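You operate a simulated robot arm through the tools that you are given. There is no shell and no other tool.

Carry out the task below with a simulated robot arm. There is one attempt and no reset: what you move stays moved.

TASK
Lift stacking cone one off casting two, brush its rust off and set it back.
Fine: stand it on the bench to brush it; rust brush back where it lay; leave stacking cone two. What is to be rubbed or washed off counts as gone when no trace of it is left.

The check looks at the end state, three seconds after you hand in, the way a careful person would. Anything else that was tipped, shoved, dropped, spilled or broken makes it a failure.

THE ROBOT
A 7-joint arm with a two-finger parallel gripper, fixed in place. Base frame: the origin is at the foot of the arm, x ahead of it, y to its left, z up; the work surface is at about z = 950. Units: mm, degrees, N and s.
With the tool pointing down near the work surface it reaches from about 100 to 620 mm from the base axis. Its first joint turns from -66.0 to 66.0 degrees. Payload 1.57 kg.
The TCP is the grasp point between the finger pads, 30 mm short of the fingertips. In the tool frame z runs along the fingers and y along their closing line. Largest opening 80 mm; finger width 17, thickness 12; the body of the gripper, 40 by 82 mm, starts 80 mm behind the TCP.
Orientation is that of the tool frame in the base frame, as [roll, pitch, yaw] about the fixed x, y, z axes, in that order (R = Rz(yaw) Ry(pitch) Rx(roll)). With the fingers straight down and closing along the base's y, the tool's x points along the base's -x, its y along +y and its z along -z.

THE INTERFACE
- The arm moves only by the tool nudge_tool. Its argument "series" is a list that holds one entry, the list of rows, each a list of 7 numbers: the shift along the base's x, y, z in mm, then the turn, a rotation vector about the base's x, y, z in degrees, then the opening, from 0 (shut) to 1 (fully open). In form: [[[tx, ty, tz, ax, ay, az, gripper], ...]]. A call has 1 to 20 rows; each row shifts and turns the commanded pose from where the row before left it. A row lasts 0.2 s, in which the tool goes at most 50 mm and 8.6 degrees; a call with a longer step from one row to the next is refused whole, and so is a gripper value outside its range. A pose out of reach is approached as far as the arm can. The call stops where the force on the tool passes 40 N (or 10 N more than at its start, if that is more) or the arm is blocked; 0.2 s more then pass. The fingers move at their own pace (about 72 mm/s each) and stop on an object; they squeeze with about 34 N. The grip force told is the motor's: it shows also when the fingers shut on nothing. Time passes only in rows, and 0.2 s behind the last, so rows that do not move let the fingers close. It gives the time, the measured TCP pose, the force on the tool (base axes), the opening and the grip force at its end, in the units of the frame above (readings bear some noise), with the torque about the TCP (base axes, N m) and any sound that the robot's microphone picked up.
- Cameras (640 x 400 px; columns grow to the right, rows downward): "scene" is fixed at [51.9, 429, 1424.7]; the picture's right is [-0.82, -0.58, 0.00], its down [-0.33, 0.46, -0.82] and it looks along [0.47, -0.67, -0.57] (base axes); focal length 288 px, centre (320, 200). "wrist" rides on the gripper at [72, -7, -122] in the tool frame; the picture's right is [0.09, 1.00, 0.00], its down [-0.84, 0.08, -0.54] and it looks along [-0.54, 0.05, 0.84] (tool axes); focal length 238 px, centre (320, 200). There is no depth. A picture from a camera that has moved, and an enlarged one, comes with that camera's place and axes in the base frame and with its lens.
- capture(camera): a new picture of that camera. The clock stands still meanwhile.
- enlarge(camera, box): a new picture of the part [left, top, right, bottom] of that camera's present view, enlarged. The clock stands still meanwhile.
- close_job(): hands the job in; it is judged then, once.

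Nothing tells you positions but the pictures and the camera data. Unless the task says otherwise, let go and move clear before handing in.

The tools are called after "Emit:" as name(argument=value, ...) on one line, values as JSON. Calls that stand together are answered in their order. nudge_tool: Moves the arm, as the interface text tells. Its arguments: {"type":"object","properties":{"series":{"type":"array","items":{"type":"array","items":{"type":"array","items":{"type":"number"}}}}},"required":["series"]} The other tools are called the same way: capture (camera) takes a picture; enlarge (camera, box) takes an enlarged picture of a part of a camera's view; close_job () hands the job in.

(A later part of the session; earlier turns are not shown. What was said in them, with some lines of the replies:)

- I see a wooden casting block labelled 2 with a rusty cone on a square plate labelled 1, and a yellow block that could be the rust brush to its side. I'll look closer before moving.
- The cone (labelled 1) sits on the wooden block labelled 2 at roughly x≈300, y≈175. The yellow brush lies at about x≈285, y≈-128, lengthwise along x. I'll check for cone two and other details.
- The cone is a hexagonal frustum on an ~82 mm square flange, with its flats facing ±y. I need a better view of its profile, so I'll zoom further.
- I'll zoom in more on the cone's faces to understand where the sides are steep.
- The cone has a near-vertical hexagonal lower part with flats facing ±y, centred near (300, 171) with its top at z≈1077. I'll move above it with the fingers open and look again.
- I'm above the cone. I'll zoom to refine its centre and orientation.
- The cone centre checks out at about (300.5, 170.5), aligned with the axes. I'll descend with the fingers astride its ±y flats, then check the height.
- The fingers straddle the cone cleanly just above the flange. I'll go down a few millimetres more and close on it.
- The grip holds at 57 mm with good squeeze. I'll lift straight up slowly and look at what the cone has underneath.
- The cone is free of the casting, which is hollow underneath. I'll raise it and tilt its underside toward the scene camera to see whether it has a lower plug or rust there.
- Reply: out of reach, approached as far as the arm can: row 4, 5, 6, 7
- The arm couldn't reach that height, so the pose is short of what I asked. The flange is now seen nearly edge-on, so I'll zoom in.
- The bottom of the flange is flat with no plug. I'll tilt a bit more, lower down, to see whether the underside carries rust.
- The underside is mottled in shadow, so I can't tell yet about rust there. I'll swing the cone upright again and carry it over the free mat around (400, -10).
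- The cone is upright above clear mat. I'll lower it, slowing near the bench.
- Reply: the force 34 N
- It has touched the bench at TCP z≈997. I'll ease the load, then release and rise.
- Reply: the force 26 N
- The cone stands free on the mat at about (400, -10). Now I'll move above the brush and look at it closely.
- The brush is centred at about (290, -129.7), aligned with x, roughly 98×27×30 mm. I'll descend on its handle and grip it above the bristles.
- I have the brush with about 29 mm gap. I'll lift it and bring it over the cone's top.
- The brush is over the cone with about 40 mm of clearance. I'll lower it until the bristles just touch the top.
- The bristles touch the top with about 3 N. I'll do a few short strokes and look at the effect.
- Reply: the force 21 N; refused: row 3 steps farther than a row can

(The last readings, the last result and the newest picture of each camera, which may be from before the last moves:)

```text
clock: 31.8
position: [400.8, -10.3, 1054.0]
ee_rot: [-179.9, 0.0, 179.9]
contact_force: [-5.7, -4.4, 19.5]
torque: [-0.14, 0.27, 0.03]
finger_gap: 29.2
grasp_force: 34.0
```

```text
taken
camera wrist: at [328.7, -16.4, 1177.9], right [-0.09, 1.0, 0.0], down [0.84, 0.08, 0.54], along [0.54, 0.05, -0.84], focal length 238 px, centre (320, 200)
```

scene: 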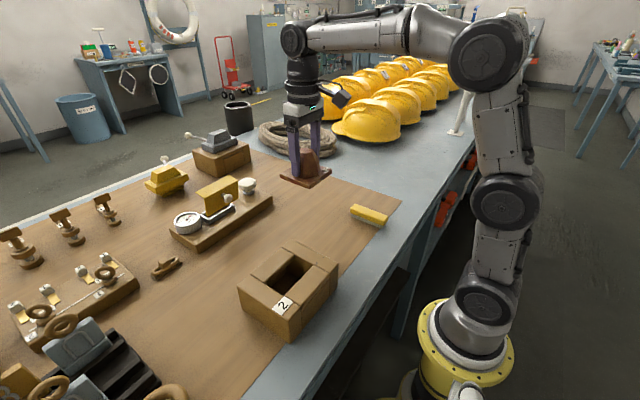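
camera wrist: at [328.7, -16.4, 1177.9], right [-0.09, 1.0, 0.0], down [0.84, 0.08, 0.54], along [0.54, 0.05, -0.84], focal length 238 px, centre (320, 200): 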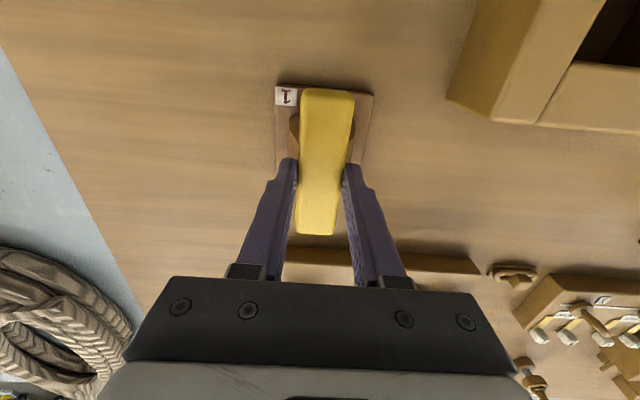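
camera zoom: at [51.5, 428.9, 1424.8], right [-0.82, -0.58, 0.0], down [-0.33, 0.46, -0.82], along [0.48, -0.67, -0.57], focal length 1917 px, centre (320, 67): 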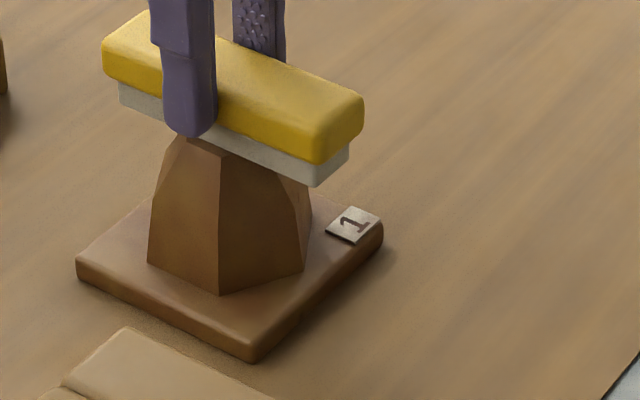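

The rust is fading over the whole cone as I brush, including the label. I'll ease the pressure slightly and give it more strokes.

Emit:
nudge_tool(series=[[[0, 0, 0.5, 0, 0, 0, 0], [10, 0, 0, 0, 0, 0, 0], [-20, 0, 0, 0, 0, 0, 0], [20, 0, 0, 0, 0, 0, 0], [-20, 0, 0, 0, 0, 0, 0], [10, 5, 0, 0, 0, 0, 0], [10, 0, 0, 0, 0, 0, 0], [-20, 0, 0, 0, 0, 0, 0], [20, 0, 0, 0, 0, 0, 0], [-20, -10, 0, 0, 0, 0, 0], [20, 0, 0, 0, 0, 0, 0], [-20, 0, 0, 0, 0, 0, 0], [20, 0, 0, 0, 0, 0, 0], [-10, 5, 0, 0, 0, 0, 0], [0, 0, 0, 0, 0, 0, 0]]])

Emit:
enlarge(camera="scene", box=[280, 190, 360, 250])

```text
clock: 35.0
position: [402.3, -11.7, 1053.7]
ee_rot: [180.0, -0.1, 179.8]
contact_force: [3.7, -2.3, 12.4]
torque: [-0.1, -0.27, -0.05]
finger_gap: 28.9
grasp_force: 34.3
```

```text
6.67 times, centred on (320, 220) of scene
camera zoom: at [51.9, 429.0, 1424.7], right [-0.82, -0.58, 0.0], down [-0.33, 0.46, -0.82], along [0.47, -0.67, -0.57], focal length 1917 px, centre (320, 67)
```

zoom: 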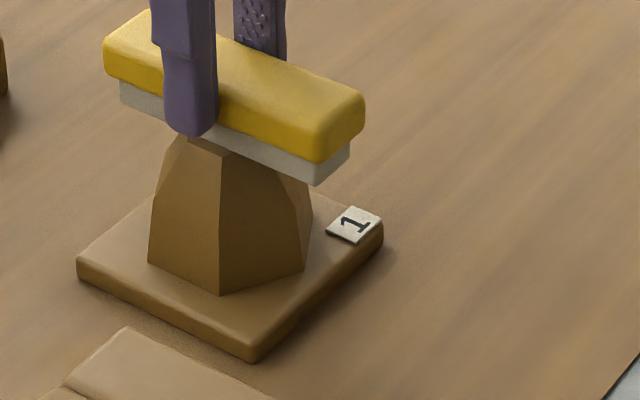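

It now looks clean and matches the casting's colour. I'll add one more set of strokes for certainty, then lift off and inspect.

Emit:
nudge_tool(series=[[[10, 0, 0, 0, 0, 0, 0], [-20, 0, 0, 0, 0, 0, 0], [20, 0, 0, 0, 0, 0, 0], [-20, 0, 0, 0, 0, 0, 0], [10, 5, 0, 0, 0, 0, 0], [10, 0, 0, 0, 0, 0, 0], [-20, 0, 0, 0, 0, 0, 0], [20, 0, 0, 0, 0, 0, 0], [-20, -10, 0, 0, 0, 0, 0], [20, 0, 0, 0, 0, 0, 0], [-20, 0, 0, 0, 0, 0, 0], [20, 0, 0, 0, 0, 0, 0], [-10, 5, 0, 0, 0, 0, 0], [0, 0, 0, 0, 0, 0, 0]]])

Emit:
nudge_tool(series=[[[0, 0, 5, 0, 0, 0, 0], [0, 0, 20, 0, 0, 0, 0], [0, 0, 20, 0, 0, 0, 0], [-28, -30, 0, 0, 0, 0, 0], [-28, -30, 0, 0, 0, 0, 0], [0, 0, 0, 0, 0, 0, 0]]])

Emit:
enlarge(camera="scene", box=[280, 190, 360, 250])

Emit:
capture(camera="wrist")

```text
clock: 38.0
position: [402.3, -9.9, 1054.2]
ee_rot: [180.0, -0.1, 180.0]
contact_force: [1.7, -1.6, 2.4]
torque: [0.0, -0.09, 0.0]
finger_gap: 29.2
grasp_force: 34.0
```

```text
clock: 39.4
position: [346.6, -71.4, 1098.5]
ee_rot: [-180.0, -0.1, 179.9]
contact_force: [-0.4, 0.8, -1.2]
torque: [-0.06, -0.03, -0.03]
finger_gap: 28.8
grasp_force: 33.8
```

```text
6.67 times, centred on (320, 220) of scene
camera zoom: at [51.9, 429.0, 1424.7], right [-0.82, -0.58, 0.0], down [-0.33, 0.46, -0.82], along [0.47, -0.67, -0.57], focal length 1917 px, centre (320, 67)
```

zoom: 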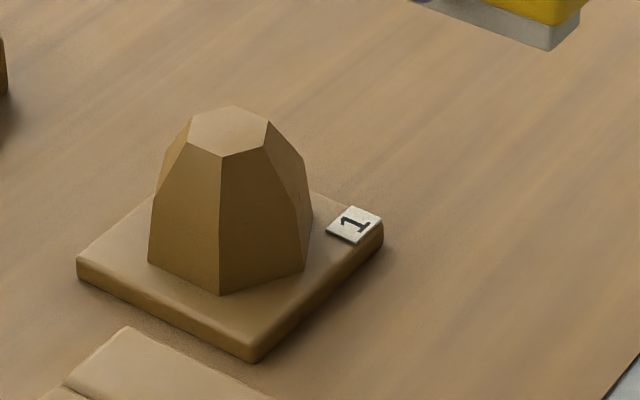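

```text
taken
camera wrist: at [274.3, -77.6, 1221.9], right [-0.09, 1.0, 0.0], down [0.84, 0.08, 0.54], along [0.54, 0.05, -0.84], focal length 238 px, centre (320, 200)
```

wrist: 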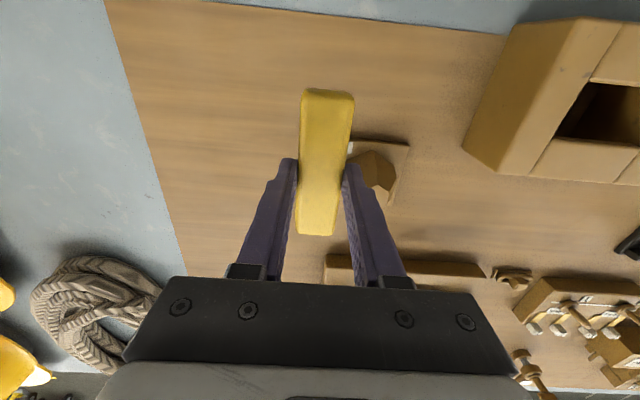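

The cone looks clean. I'll check it at higher zoom before putting the brush away.

Emit:
enlarge(camera="scene", box=[286, 200, 332, 240])

Emit:
enlarge(camera="wrist", box=[270, 70, 430, 250])

```text
10.00 times, centred on (309, 220) of scene
camera zoom: at [51.9, 429.0, 1424.7], right [-0.82, -0.58, 0.0], down [-0.33, 0.46, -0.82], along [0.47, -0.67, -0.57], focal length 2876 px, centre (430, 0)
```

zoom: 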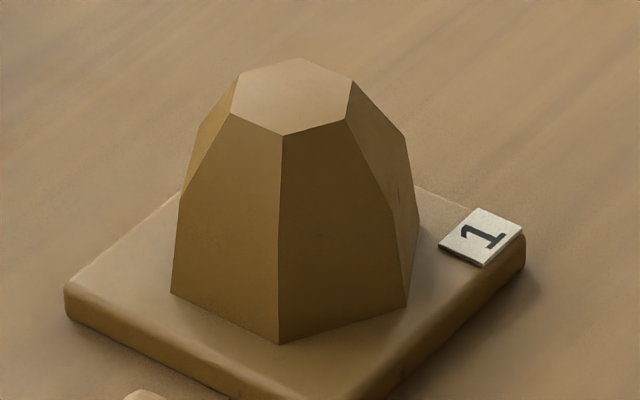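

```text
2.22 times, centred on (350, 160) of wrist
camera zoom: at [274.3, -77.6, 1221.9], right [-0.09, 1.0, 0.0], down [0.84, 0.08, 0.54], along [0.54, 0.05, -0.84], focal length 530 px, centre (253, 289)
```

zoom: 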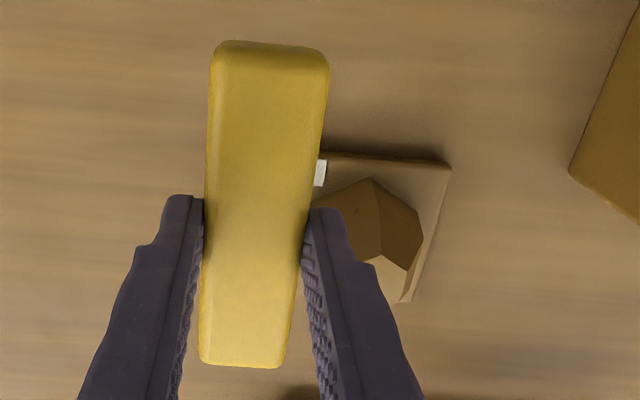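

No trace of rust is visible. I'll return the brush to exactly where I picked it up.

Emit:
nudge_tool(series=[[[-27, -30, 0, 0, 0, 0, 0], [-26.5, -30, 0, 0, 0, 0, 0], [0, 0, -40, 0, 0, 0, 0], [0, 0, -40, 0, 0, 0, 0], [0, 0, -15, 0, 0, 0, 0], [0, 0, -6, 0, 0, 0, 0], [0, 0, -3, 0, 0, 0, 0], [0, 0, 0, 0, 0, 0, 0], [0, 0, 0, 0, 0, 0, 0]]])

Emit:
enlarge(camera="scene", box=[335, 190, 405, 240])

```text
clock: 41.4
position: [291.5, -130.9, 994.4]
ee_rot: [-180.0, -0.1, -180.0]
contact_force: [0.0, -0.4, -0.7]
torque: [0.01, -0.01, 0.0]
finger_gap: 29.2
grasp_force: 34.1
```

```text
8.00 times, centred on (370, 215) of scene
camera zoom: at [51.9, 429.0, 1424.7], right [-0.82, -0.58, 0.0], down [-0.33, 0.46, -0.82], along [0.47, -0.67, -0.57], focal length 2301 px, centre (-80, 80)
```

zoom: 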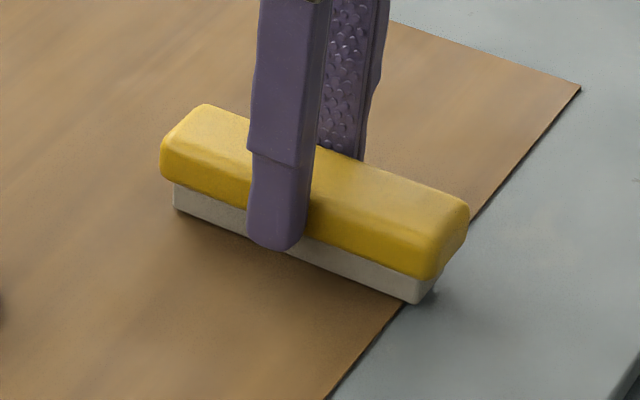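

It's about 2 mm above its original place and well aligned. I'll lower the rest gently.

Emit:
nudge_tool(series=[[[0, 0, -1, 0, 0, 0, 0], [0, 0, -0.7, 0, 0, 0, 0], [0, 0, 0, 0, 0, 0, 0]]])

Emit:
enlarge(camera="scene", box=[335, 190, 405, 240])

```text
clock: 42.2
position: [290.3, -131.1, 993.2]
ee_rot: [-179.9, -0.1, -180.0]
contact_force: [-0.4, 0.8, -1.0]
torque: [0.04, -0.01, 0.02]
finger_gap: 29.0
grasp_force: 33.9
```

```text
8.00 times, centred on (370, 215) of scene
camera zoom: at [51.9, 429.0, 1424.7], right [-0.82, -0.58, 0.0], down [-0.33, 0.46, -0.82], along [0.47, -0.67, -0.57], focal length 2301 px, centre (-80, 80)
```

zoom: 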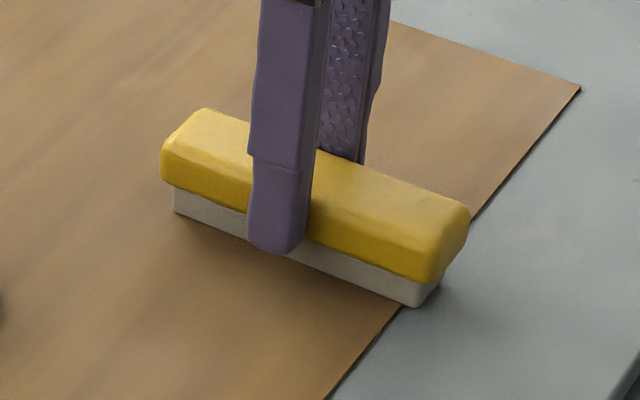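

Emit:
nudge_tool(series=[[[0, 0, -0.6, 0, 0, 0, 0], [0, 0, 0, 0, 0, 0, 0]]])

Emit:
nudge_tool(series=[[[0, 0, -0.5, 0, 0, 0, 0], [0, 0, 0, 0, 0, 0, 0]]])

```text
clock: 42.8
position: [292.4, -130.7, 993.3]
ee_rot: [-180.0, -0.2, 180.0]
contact_force: [-0.1, -0.6, -0.7]
torque: [0.01, 0.0, 0.0]
finger_gap: 29.2
grasp_force: 34.4
```

```text
clock: 43.4
position: [292.8, -131.4, 990.8]
ee_rot: [-179.9, 0.1, 180.0]
contact_force: [0.3, 0.3, 2.2]
torque: [0.03, -0.06, 0.02]
finger_gap: 29.1
grasp_force: 33.9
```

The brush has touched the bench. I'll release and rise clear.

Emit:
nudge_tool(series=[[[0, 0, 0, 0, 0, 0, 0.5], [0, 0, 0, 0, 0, 0, 0.9], [0, 0, 0, 0, 0, 0, 1], [0, 0, 15, 0, 0, 0, 1], [0, 0, 35, 0, 0, 0, 1], [0, 0, 45, 0, 0, 0, 1], [0, 0, 0, 0, 0, 0, 1]]])

Emit:
enlarge(camera="scene", box=[335, 190, 405, 240])

Emit:
capture(camera="wrist")

```text
clock: 45.0
position: [291.2, -131.8, 1085.5]
ee_rot: [180.0, -0.2, 179.9]
contact_force: [0.4, -0.3, 0.2]
torque: [-0.03, 0.01, -0.01]
finger_gap: 80.3
grasp_force: 0.1
```

```text
8.00 times, centred on (370, 215) of scene
camera zoom: at [51.9, 429.0, 1424.7], right [-0.82, -0.58, 0.0], down [-0.33, 0.46, -0.82], along [0.47, -0.67, -0.57], focal length 2301 px, centre (-80, 80)
```

zoom: 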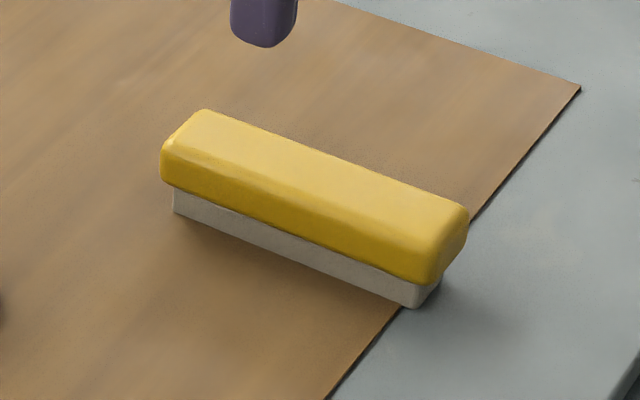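

```text
taken
camera wrist: at [219.9, -137.1, 1209.1], right [-0.09, 1.0, 0.0], down [0.84, 0.08, 0.54], along [0.54, 0.05, -0.84], focal length 238 px, centre (320, 200)
```

wrist: 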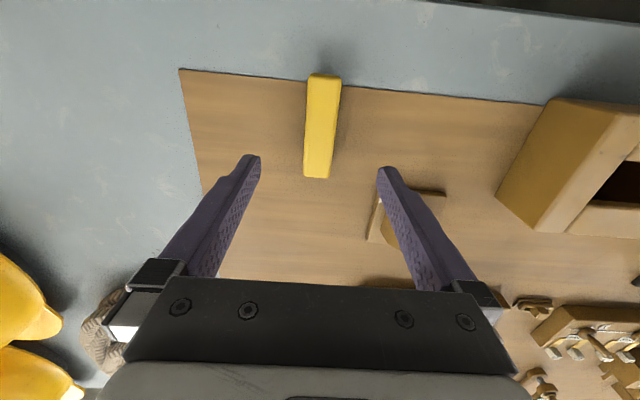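

The brush is back in its place to within a fraction of a millimetre. Now I'll go back above the cone and check its position.

Emit:
nudge_tool(series=[[[27.4, 30, 13, 0, 0, 0, 1], [27.4, 30, 0, 0, 0, 0, 1], [27.4, 30, 0, 0, 0, 0, 1], [27.3, 30, 0, 0, 0, 0, 1], [0, 0, 0, 0, 0, 0, 1]]])

Emit:
capture(camera="wrist")

Emit:
enlarge(camera="wrist", box=[250, 60, 400, 180])

Emit:
enlarge(camera="scene", box=[270, 180, 370, 260])

```text
clock: 46.2
position: [399.5, -11.0, 1099.0]
ee_rot: [180.0, 0.0, -180.0]
contact_force: [0.3, 0.0, -0.7]
torque: [-0.01, 0.03, -0.01]
finger_gap: 80.0
grasp_force: 0.1
```

```text
taken
camera wrist: at [328.3, -16.6, 1222.0], right [-0.09, 1.0, 0.0], down [0.84, 0.08, 0.54], along [0.54, 0.05, -0.84], focal length 238 px, centre (320, 200)
```

wrist: 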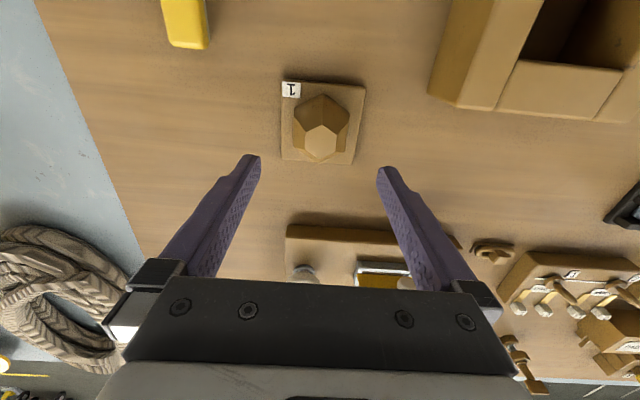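

```text
3.33 times, centred on (325, 120) of wrist
camera zoom: at [328.3, -16.6, 1222.0], right [-0.09, 1.0, 0.0], down [0.84, 0.08, 0.54], along [0.54, 0.05, -0.84], focal length 794 px, centre (303, 467)
```

zoom: 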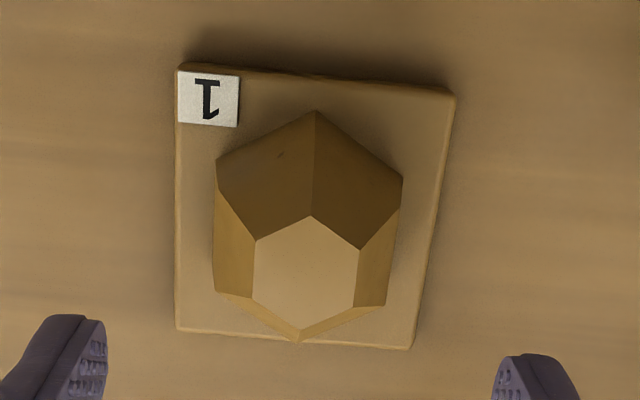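

```text
5.00 times, centred on (320, 220) of scene
camera zoom: at [51.9, 429.0, 1424.7], right [-0.82, -0.58, 0.0], down [-0.33, 0.46, -0.82], along [0.47, -0.67, -0.57], focal length 1438 px, centre (320, 100)
```

zoom: 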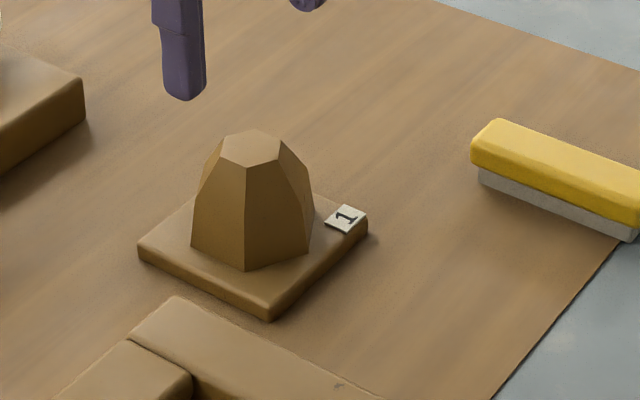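

The cone hasn't moved and looks clean from this side too. I'll descend, grip it as before and lift it.

Emit:
nudge_tool(series=[[[0, 0, -40, 0, 0, 0, 1], [0, 0, -35, 0, 0, 0, 1], [0, 0, -18, 0, 0, 0, 1], [0, 0, -7, 0, 0, 0, 1], [0, 0, -2, 0, 0, 0, 1], [0, 0, 0, 0, 0, 0, 1], [0, 0, 0, 0, 0, 0, 0.85], [0, 0, 0, 0, 0, 0, 0.6], [0, 0, 0, 0, 0, 0, 0], [0, 0, 0, 0, 0, 0, 0], [0, 0, 0, 0, 0, 0, 0]]])

Emit:
enlarge(camera="scene", box=[270, 180, 370, 260])

```text
clock: 48.6
position: [400.9, -10.1, 998.6]
ee_rot: [180.0, -0.1, 180.0]
contact_force: [-0.1, 2.3, -0.5]
torque: [0.17, -0.02, 0.01]
finger_gap: 56.2
grasp_force: 33.6
```

```text
5.00 times, centred on (320, 220) of scene
camera zoom: at [51.9, 429.1, 1424.7], right [-0.82, -0.58, 0.0], down [-0.33, 0.46, -0.82], along [0.47, -0.67, -0.57], focal length 1438 px, centre (320, 100)
```

zoom: 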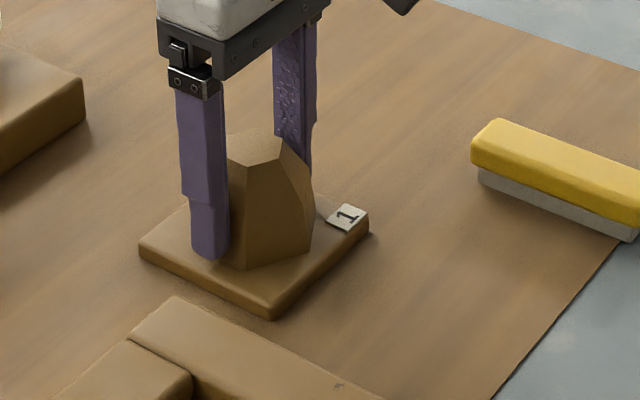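

Gripped at 56 mm. I'll lift, swing toward the casting and tilt once more to verify the underside is clean as well.

Emit:
nudge_tool(series=[[[0, 0, 3, 0, 0, 0, 0], [0, 0, 10, 0, 0, 0, 0], [0, 0, 30, 0, 0, 0, 0], [0, 0, 40, 0, 0, 0, 0], [0, 0, 40, 0, 0, 0, 0], [0, 0, 40, 0, 0, 0, 0], [0, 0, 37, 0, 0, 0, 0], [-17, 20, 0, 5.85, 5.62, 0, 0], [-17, 20, 0, 5.85, 5.62, 0, 0], [-17, 20, 0, 5.85, 5.62, 0, 0], [-17, 20, 0, 5.85, 5.62, 0, 0], [-17, 20, 0, 5.85, 5.62, 0, 0], [-17, 20, 0, 5.85, 5.62, 0, 0], [-17, 20, 0, 5.85, 5.62, 0, 0], [-17, 20, 0, 5.85, 5.62, 0, 0], [0, 0, 0, 0, 0, 0, 0]]])

Emit:
enlarge(camera="scene", box=[250, 140, 390, 260])

```text
clock: 52.0
position: [262.7, 151.0, 1199.7]
ee_rot: [122.9, -38.9, -158.1]
contact_force: [-0.5, 0.0, -4.8]
torque: [-0.13, -0.09, 0.0]
finger_gap: 55.7
grasp_force: 33.8
```

```text
3.33 times, centred on (320, 200) of scene
camera zoom: at [51.9, 429.0, 1424.7], right [-0.82, -0.58, 0.0], down [-0.33, 0.46, -0.82], along [0.47, -0.67, -0.57], focal length 959 px, centre (320, 200)
```

zoom: 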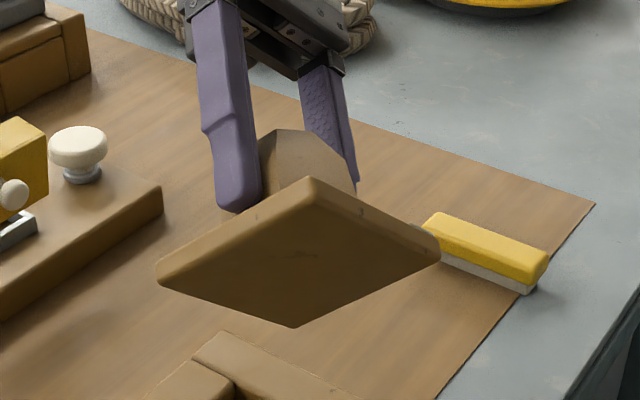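

The underside is clean too. I'll bring the cone upright above the casting.

Emit:
nudge_tool(series=[[[4.44, 2.55, -1, -5.85, -5.62, 0, 0], [4.44, 2.55, -1, -5.85, -5.62, 0, 0], [4.44, 2.55, -1, -5.85, -5.62, 0, 0], [4.44, 2.55, -1, -5.85, -5.62, 0, 0], [4.44, 2.55, -1, -5.85, -5.62, 0, 0], [4.44, 2.55, -1, -5.85, -5.62, 0, 0], [4.44, 2.55, -1, -5.85, -5.62, 0, 0], [4.44, 2.55, -1, -5.85, -5.62, 0, 0], [0, 0, 0, 0, 0, 0, 0], [0, 0, 0, 0, 0, 0, 0]]])

Emit:
nudge_tool(series=[[[0, 0, -30, 0, 0, 0, 0], [0, 0, -30, 0, 0, 0, 0], [0, 0, -20, 0, 0, 0, 0], [0, 0, 0, 0, 0, 0, 0], [0, 0, 0, 0, 0, 0, 0]]])

Emit:
enlarge(camera="scene", box=[235, 180, 345, 345])

Emit:
capture(camera="wrist")

```text
clock: 54.2
position: [299.1, 170.5, 1188.3]
ee_rot: [-179.9, 0.0, 179.9]
contact_force: [0.8, 0.2, -4.9]
torque: [-0.01, 0.02, -0.04]
finger_gap: 55.5
grasp_force: 34.4
```

```text
clock: 55.4
position: [299.0, 171.5, 1108.9]
ee_rot: [-179.9, -0.1, -180.0]
contact_force: [0.0, 0.1, -5.0]
torque: [-0.01, 0.0, -0.02]
finger_gap: 55.3
grasp_force: 33.8
```

```text
2.42 times, centred on (290, 262) of scene
camera zoom: at [52.0, 429.0, 1424.7], right [-0.82, -0.58, 0.0], down [-0.33, 0.46, -0.82], along [0.47, -0.67, -0.57], focal length 697 px, centre (393, 48)
```

zoom: 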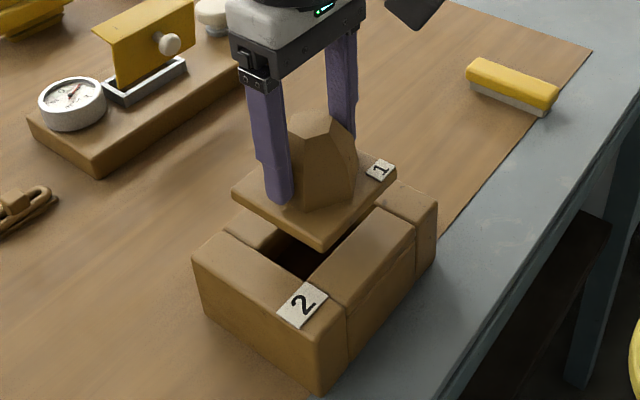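

```text
taken
camera wrist: at [228.0, 164.6, 1232.3], right [-0.09, 1.0, 0.0], down [0.84, 0.08, 0.54], along [0.54, 0.05, -0.84], focal length 238 px, centre (320, 200)
```

wrist: 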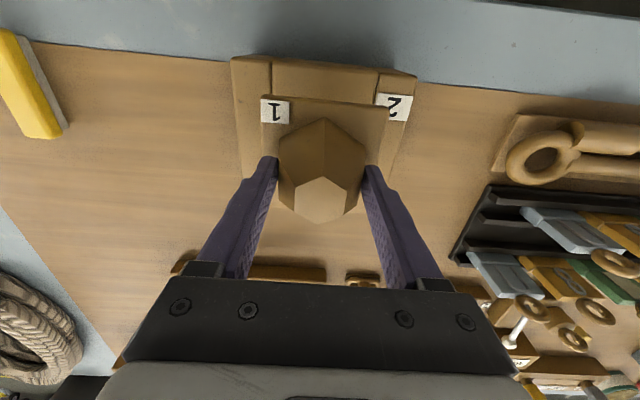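

The cone is aligned above the casting. I'll lower it and step down carefully to contact, expected near TCP z≈1065.

Emit:
nudge_tool(series=[[[0, 0, -20, 0, 0, 0, 0], [0, 0, -10, 0, 0, 0, 0], [0, 0, -4, 0, 0, 0, 0], [0, 0, 0, 0, 0, 0, 0], [0, 0, 0, 0, 0, 0, 0]]])

Emit:
enlarge(camera="scene", box=[235, 235, 345, 345])

```text
clock: 56.6
position: [299.5, 169.6, 1075.7]
ee_rot: [-179.9, -0.1, 180.0]
contact_force: [-0.2, 0.4, -6.3]
torque: [0.02, 0.0, -0.02]
finger_gap: 55.3
grasp_force: 33.7
```

```text
3.64 times, centred on (290, 290) of scene
camera zoom: at [52.0, 429.0, 1424.7], right [-0.82, -0.58, 0.0], down [-0.33, 0.46, -0.82], along [0.47, -0.67, -0.57], focal length 1046 px, centre (429, -127)
```

zoom: 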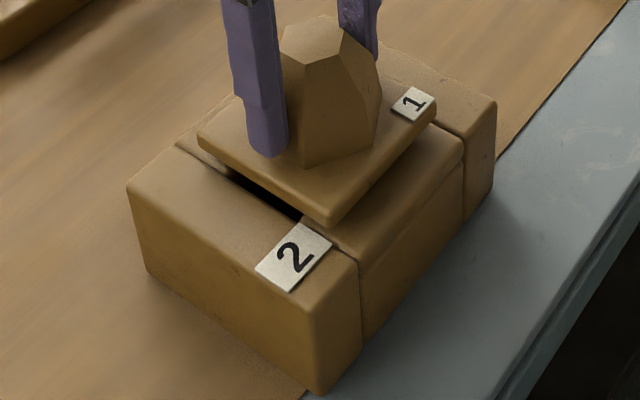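

Horizontally it matches the original picture within about half a millimetre and is around 4 mm above the casting. I'll step down gently.

Emit:
nudge_tool(series=[[[0, 0, -1, 0, 0, 0, 0], [0, 0, -1, 0, 0, 0, 0], [0, 0, 0, 0, 0, 0, 0]]])

Emit:
nudge_tool(series=[[[0, 0, -1, 0, 0, 0, 0], [0, 0, 0, 0, 0, 0, 0]]])

Emit:
enlarge(camera="scene", box=[235, 235, 345, 345])

```text
clock: 57.4
position: [299.2, 170.5, 1073.2]
ee_rot: [-180.0, -0.2, -180.0]
contact_force: [0.3, 0.6, -5.4]
torque: [0.0, -0.01, -0.02]
finger_gap: 55.3
grasp_force: 34.0
```

```text
clock: 58.0
position: [299.3, 169.5, 1072.9]
ee_rot: [-179.9, -0.2, -180.0]
contact_force: [-0.4, -0.4, -5.7]
torque: [0.0, 0.0, -0.02]
finger_gap: 55.5
grasp_force: 34.3
```

```text
3.64 times, centred on (290, 290) of scene
camera zoom: at [52.0, 429.0, 1424.7], right [-0.82, -0.58, 0.0], down [-0.33, 0.46, -0.82], along [0.47, -0.67, -0.57], focal length 1046 px, centre (429, -127)
```

zoom: 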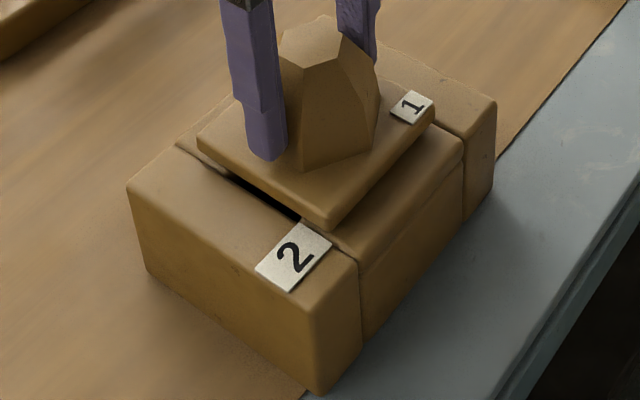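

Emit:
nudge_tool(series=[[[0, 0, -1, 0, 0, 0, 0], [0, 0, 0, 0, 0, 0, 0]]])

Emit:
nudge_tool(series=[[[0, 0, -0.7, 0, 0, 0, 0], [0, 0, 0, 0, 0, 0, 0]]])

Emit:
nudge_tool(series=[[[0, 0, -0.7, 0, 0, 0, 0], [0, 0, 0, 0, 0, 0, 0]]])

```text
clock: 58.6
position: [299.6, 169.5, 1071.0]
ee_rot: [-179.9, -0.2, 179.9]
contact_force: [-0.3, -0.2, -5.7]
torque: [0.04, 0.01, 0.02]
finger_gap: 55.4
grasp_force: 34.3
```

```text
clock: 59.2
position: [298.7, 170.2, 1070.9]
ee_rot: [-180.0, -0.1, -179.9]
contact_force: [0.5, -0.9, -5.9]
torque: [-0.01, 0.0, -0.01]
finger_gap: 55.2
grasp_force: 34.5
```

```text
clock: 59.8
position: [299.8, 169.2, 1070.9]
ee_rot: [-179.9, -0.1, 180.0]
contact_force: [0.4, -0.6, -5.7]
torque: [0.01, 0.01, 0.01]
finger_gap: 55.5
grasp_force: 34.1
```

Emit:
nudge_tool(series=[[[0, 0, -0.6, 0, 0, 0, 0], [0, 0, 0, 0, 0, 0, 0]]])

Emit:
enlarge(camera="scene", box=[235, 235, 345, 345])

```text
clock: 60.4
position: [298.7, 168.9, 1069.2]
ee_rot: [-179.9, -0.1, -180.0]
contact_force: [-1.1, 0.1, -5.2]
torque: [0.01, -0.01, 0.0]
finger_gap: 55.4
grasp_force: 34.3
```

```text
3.64 times, centred on (290, 290) of scene
camera zoom: at [52.0, 429.0, 1424.7], right [-0.82, -0.58, 0.0], down [-0.33, 0.46, -0.82], along [0.47, -0.67, -0.57], focal length 1046 px, centre (429, -127)
```

zoom: 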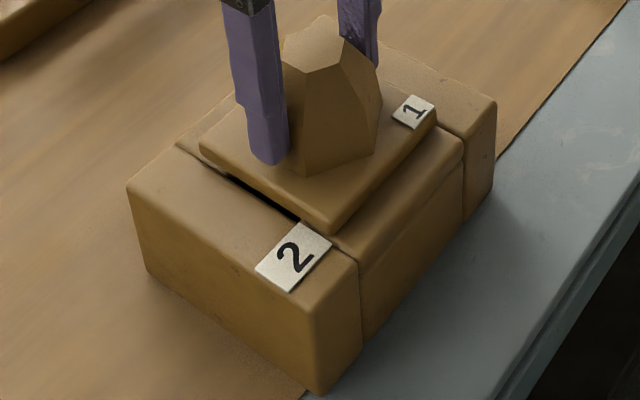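

Emit:
nudge_tool(series=[[[0, 0, -0.5, 0, 0, 0, 0], [0, 0, 0, 0, 0, 0, 0]]])

Emit:
nudge_tool(series=[[[0, 0, -0.5, 0, 0, 0, 0], [0, 0, 0, 0, 0, 0, 0]]])

Emit:
enlarge(camera="scene", box=[255, 235, 325, 300])

```text
clock: 61.0
position: [299.4, 168.9, 1070.5]
ee_rot: [-180.0, 0.1, 180.0]
contact_force: [0.6, -0.4, -2.9]
torque: [-0.01, -0.04, -0.02]
finger_gap: 55.7
grasp_force: 34.4
```

```text
clock: 61.6
position: [298.3, 170.4, 1069.7]
ee_rot: [180.0, 0.0, 179.9]
contact_force: [-3.7, -1.4, 3.8]
torque: [-0.11, 0.03, -0.05]
finger_gap: 55.5
grasp_force: 33.9
```

```text
6.15 times, centred on (290, 268) of scene
camera zoom: at [51.8, 429.0, 1424.7], right [-0.82, -0.58, 0.0], down [-0.33, 0.46, -0.82], along [0.47, -0.67, -0.57], focal length 1770 px, centre (505, -215)
```

zoom: 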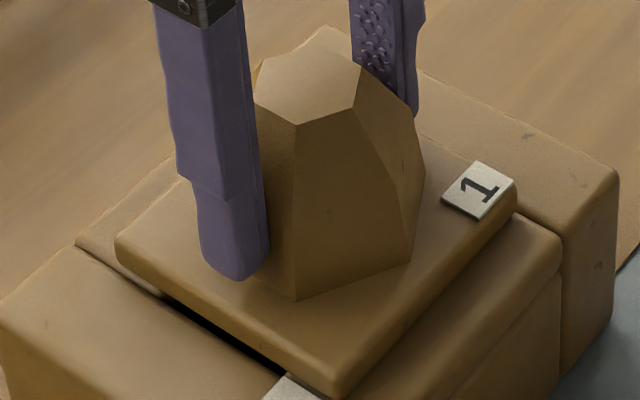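

The cone is seated on the casting, within about 1 mm of its original position. I'll release and rise straight up.

Emit:
nudge_tool(series=[[[0, 0, 0.3, 0, 0, 0, 0], [0, 0, 0, 0, 0, 0, 0.85], [0, 0, 0, 0, 0, 0, 1], [0, 0, 0, 0, 0, 0, 1], [0, 0, 15, 0, 0, 0, 1], [0, 0, 35, 0, 0, 0, 1], [0, 0, 40, 0, 0, 0, 1], [0, 0, 40, 0, 0, 0, 1], [0, 0, 0, 0, 0, 0, 1]]])

Emit:
enlarge(camera="scene", box=[255, 235, 325, 300])

Emit:
capture(camera="scene")

Emit:
enlarge(camera="wrist", box=[250, 45, 400, 170])

```text
clock: 63.6
position: [300.6, 169.7, 1198.3]
ee_rot: [180.0, -0.1, 179.9]
contact_force: [-0.3, -0.4, 0.8]
torque: [-0.01, 0.02, 0.0]
finger_gap: 80.4
grasp_force: 0.1
```

```text
6.15 times, centred on (290, 268) of scene
camera zoom: at [51.9, 429.0, 1424.7], right [-0.82, -0.58, 0.0], down [-0.33, 0.46, -0.82], along [0.47, -0.67, -0.57], focal length 1770 px, centre (505, -215)
```

zoom: 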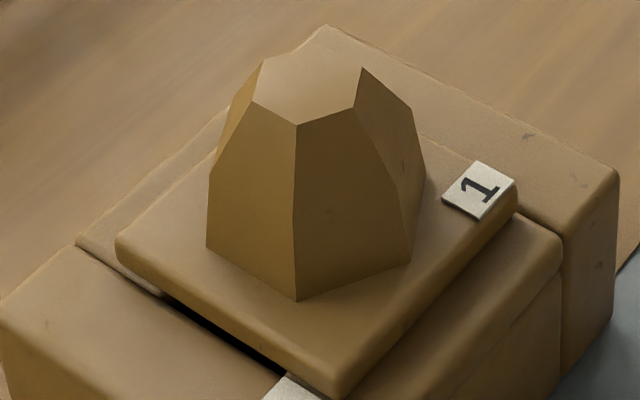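

```text
taken
```

scene: 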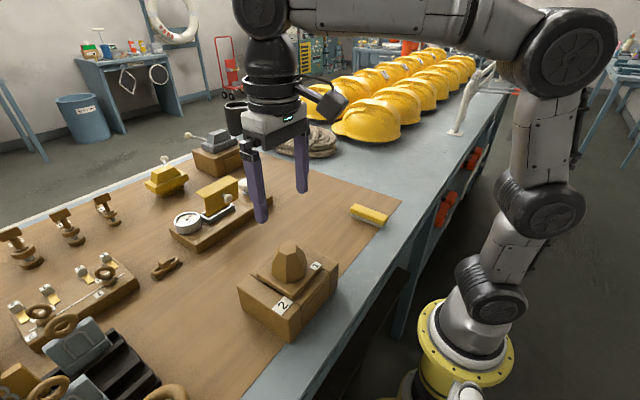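

```text
3.20 times, centred on (325, 108) of wrist
camera zoom: at [228.8, 163.2, 1322.6], right [-0.09, 1.0, 0.0], down [0.84, 0.08, 0.54], along [0.54, 0.05, -0.84], focal length 763 px, centre (304, 496)
```

zoom: 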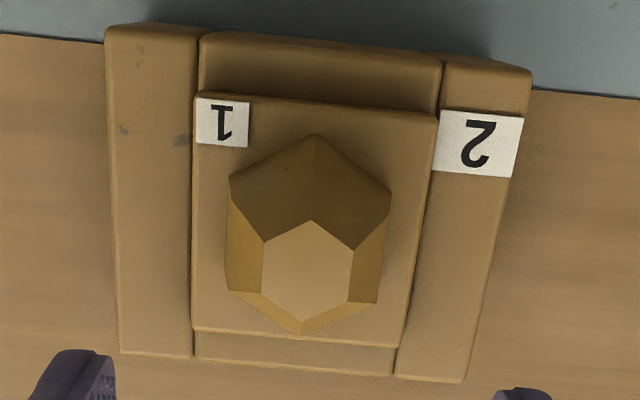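

The cone is clean and back on casting two in its original position. The brush lies where it was, nothing else has moved, and the gripper is open and clear. I'll hand in the job.

Emit:
close_job()

```text
The job is handed in.
```

Stacking cone one is clean and back on casting two, within about 1 mm of where it first sat. I stood it on the bench to brush it, and close-up pictures afterwards, including one of the underside, showed no rust left.

The rust brush is back where it lay, to within about half a millimetre. I never touched stacking cone two, though I couldn't pick it out in the pictures. The casting did not move, and nothing else was disturbed as far as the pictures show. I let go, moved the gripper clear and handed the job in, but no result from the check has come back.
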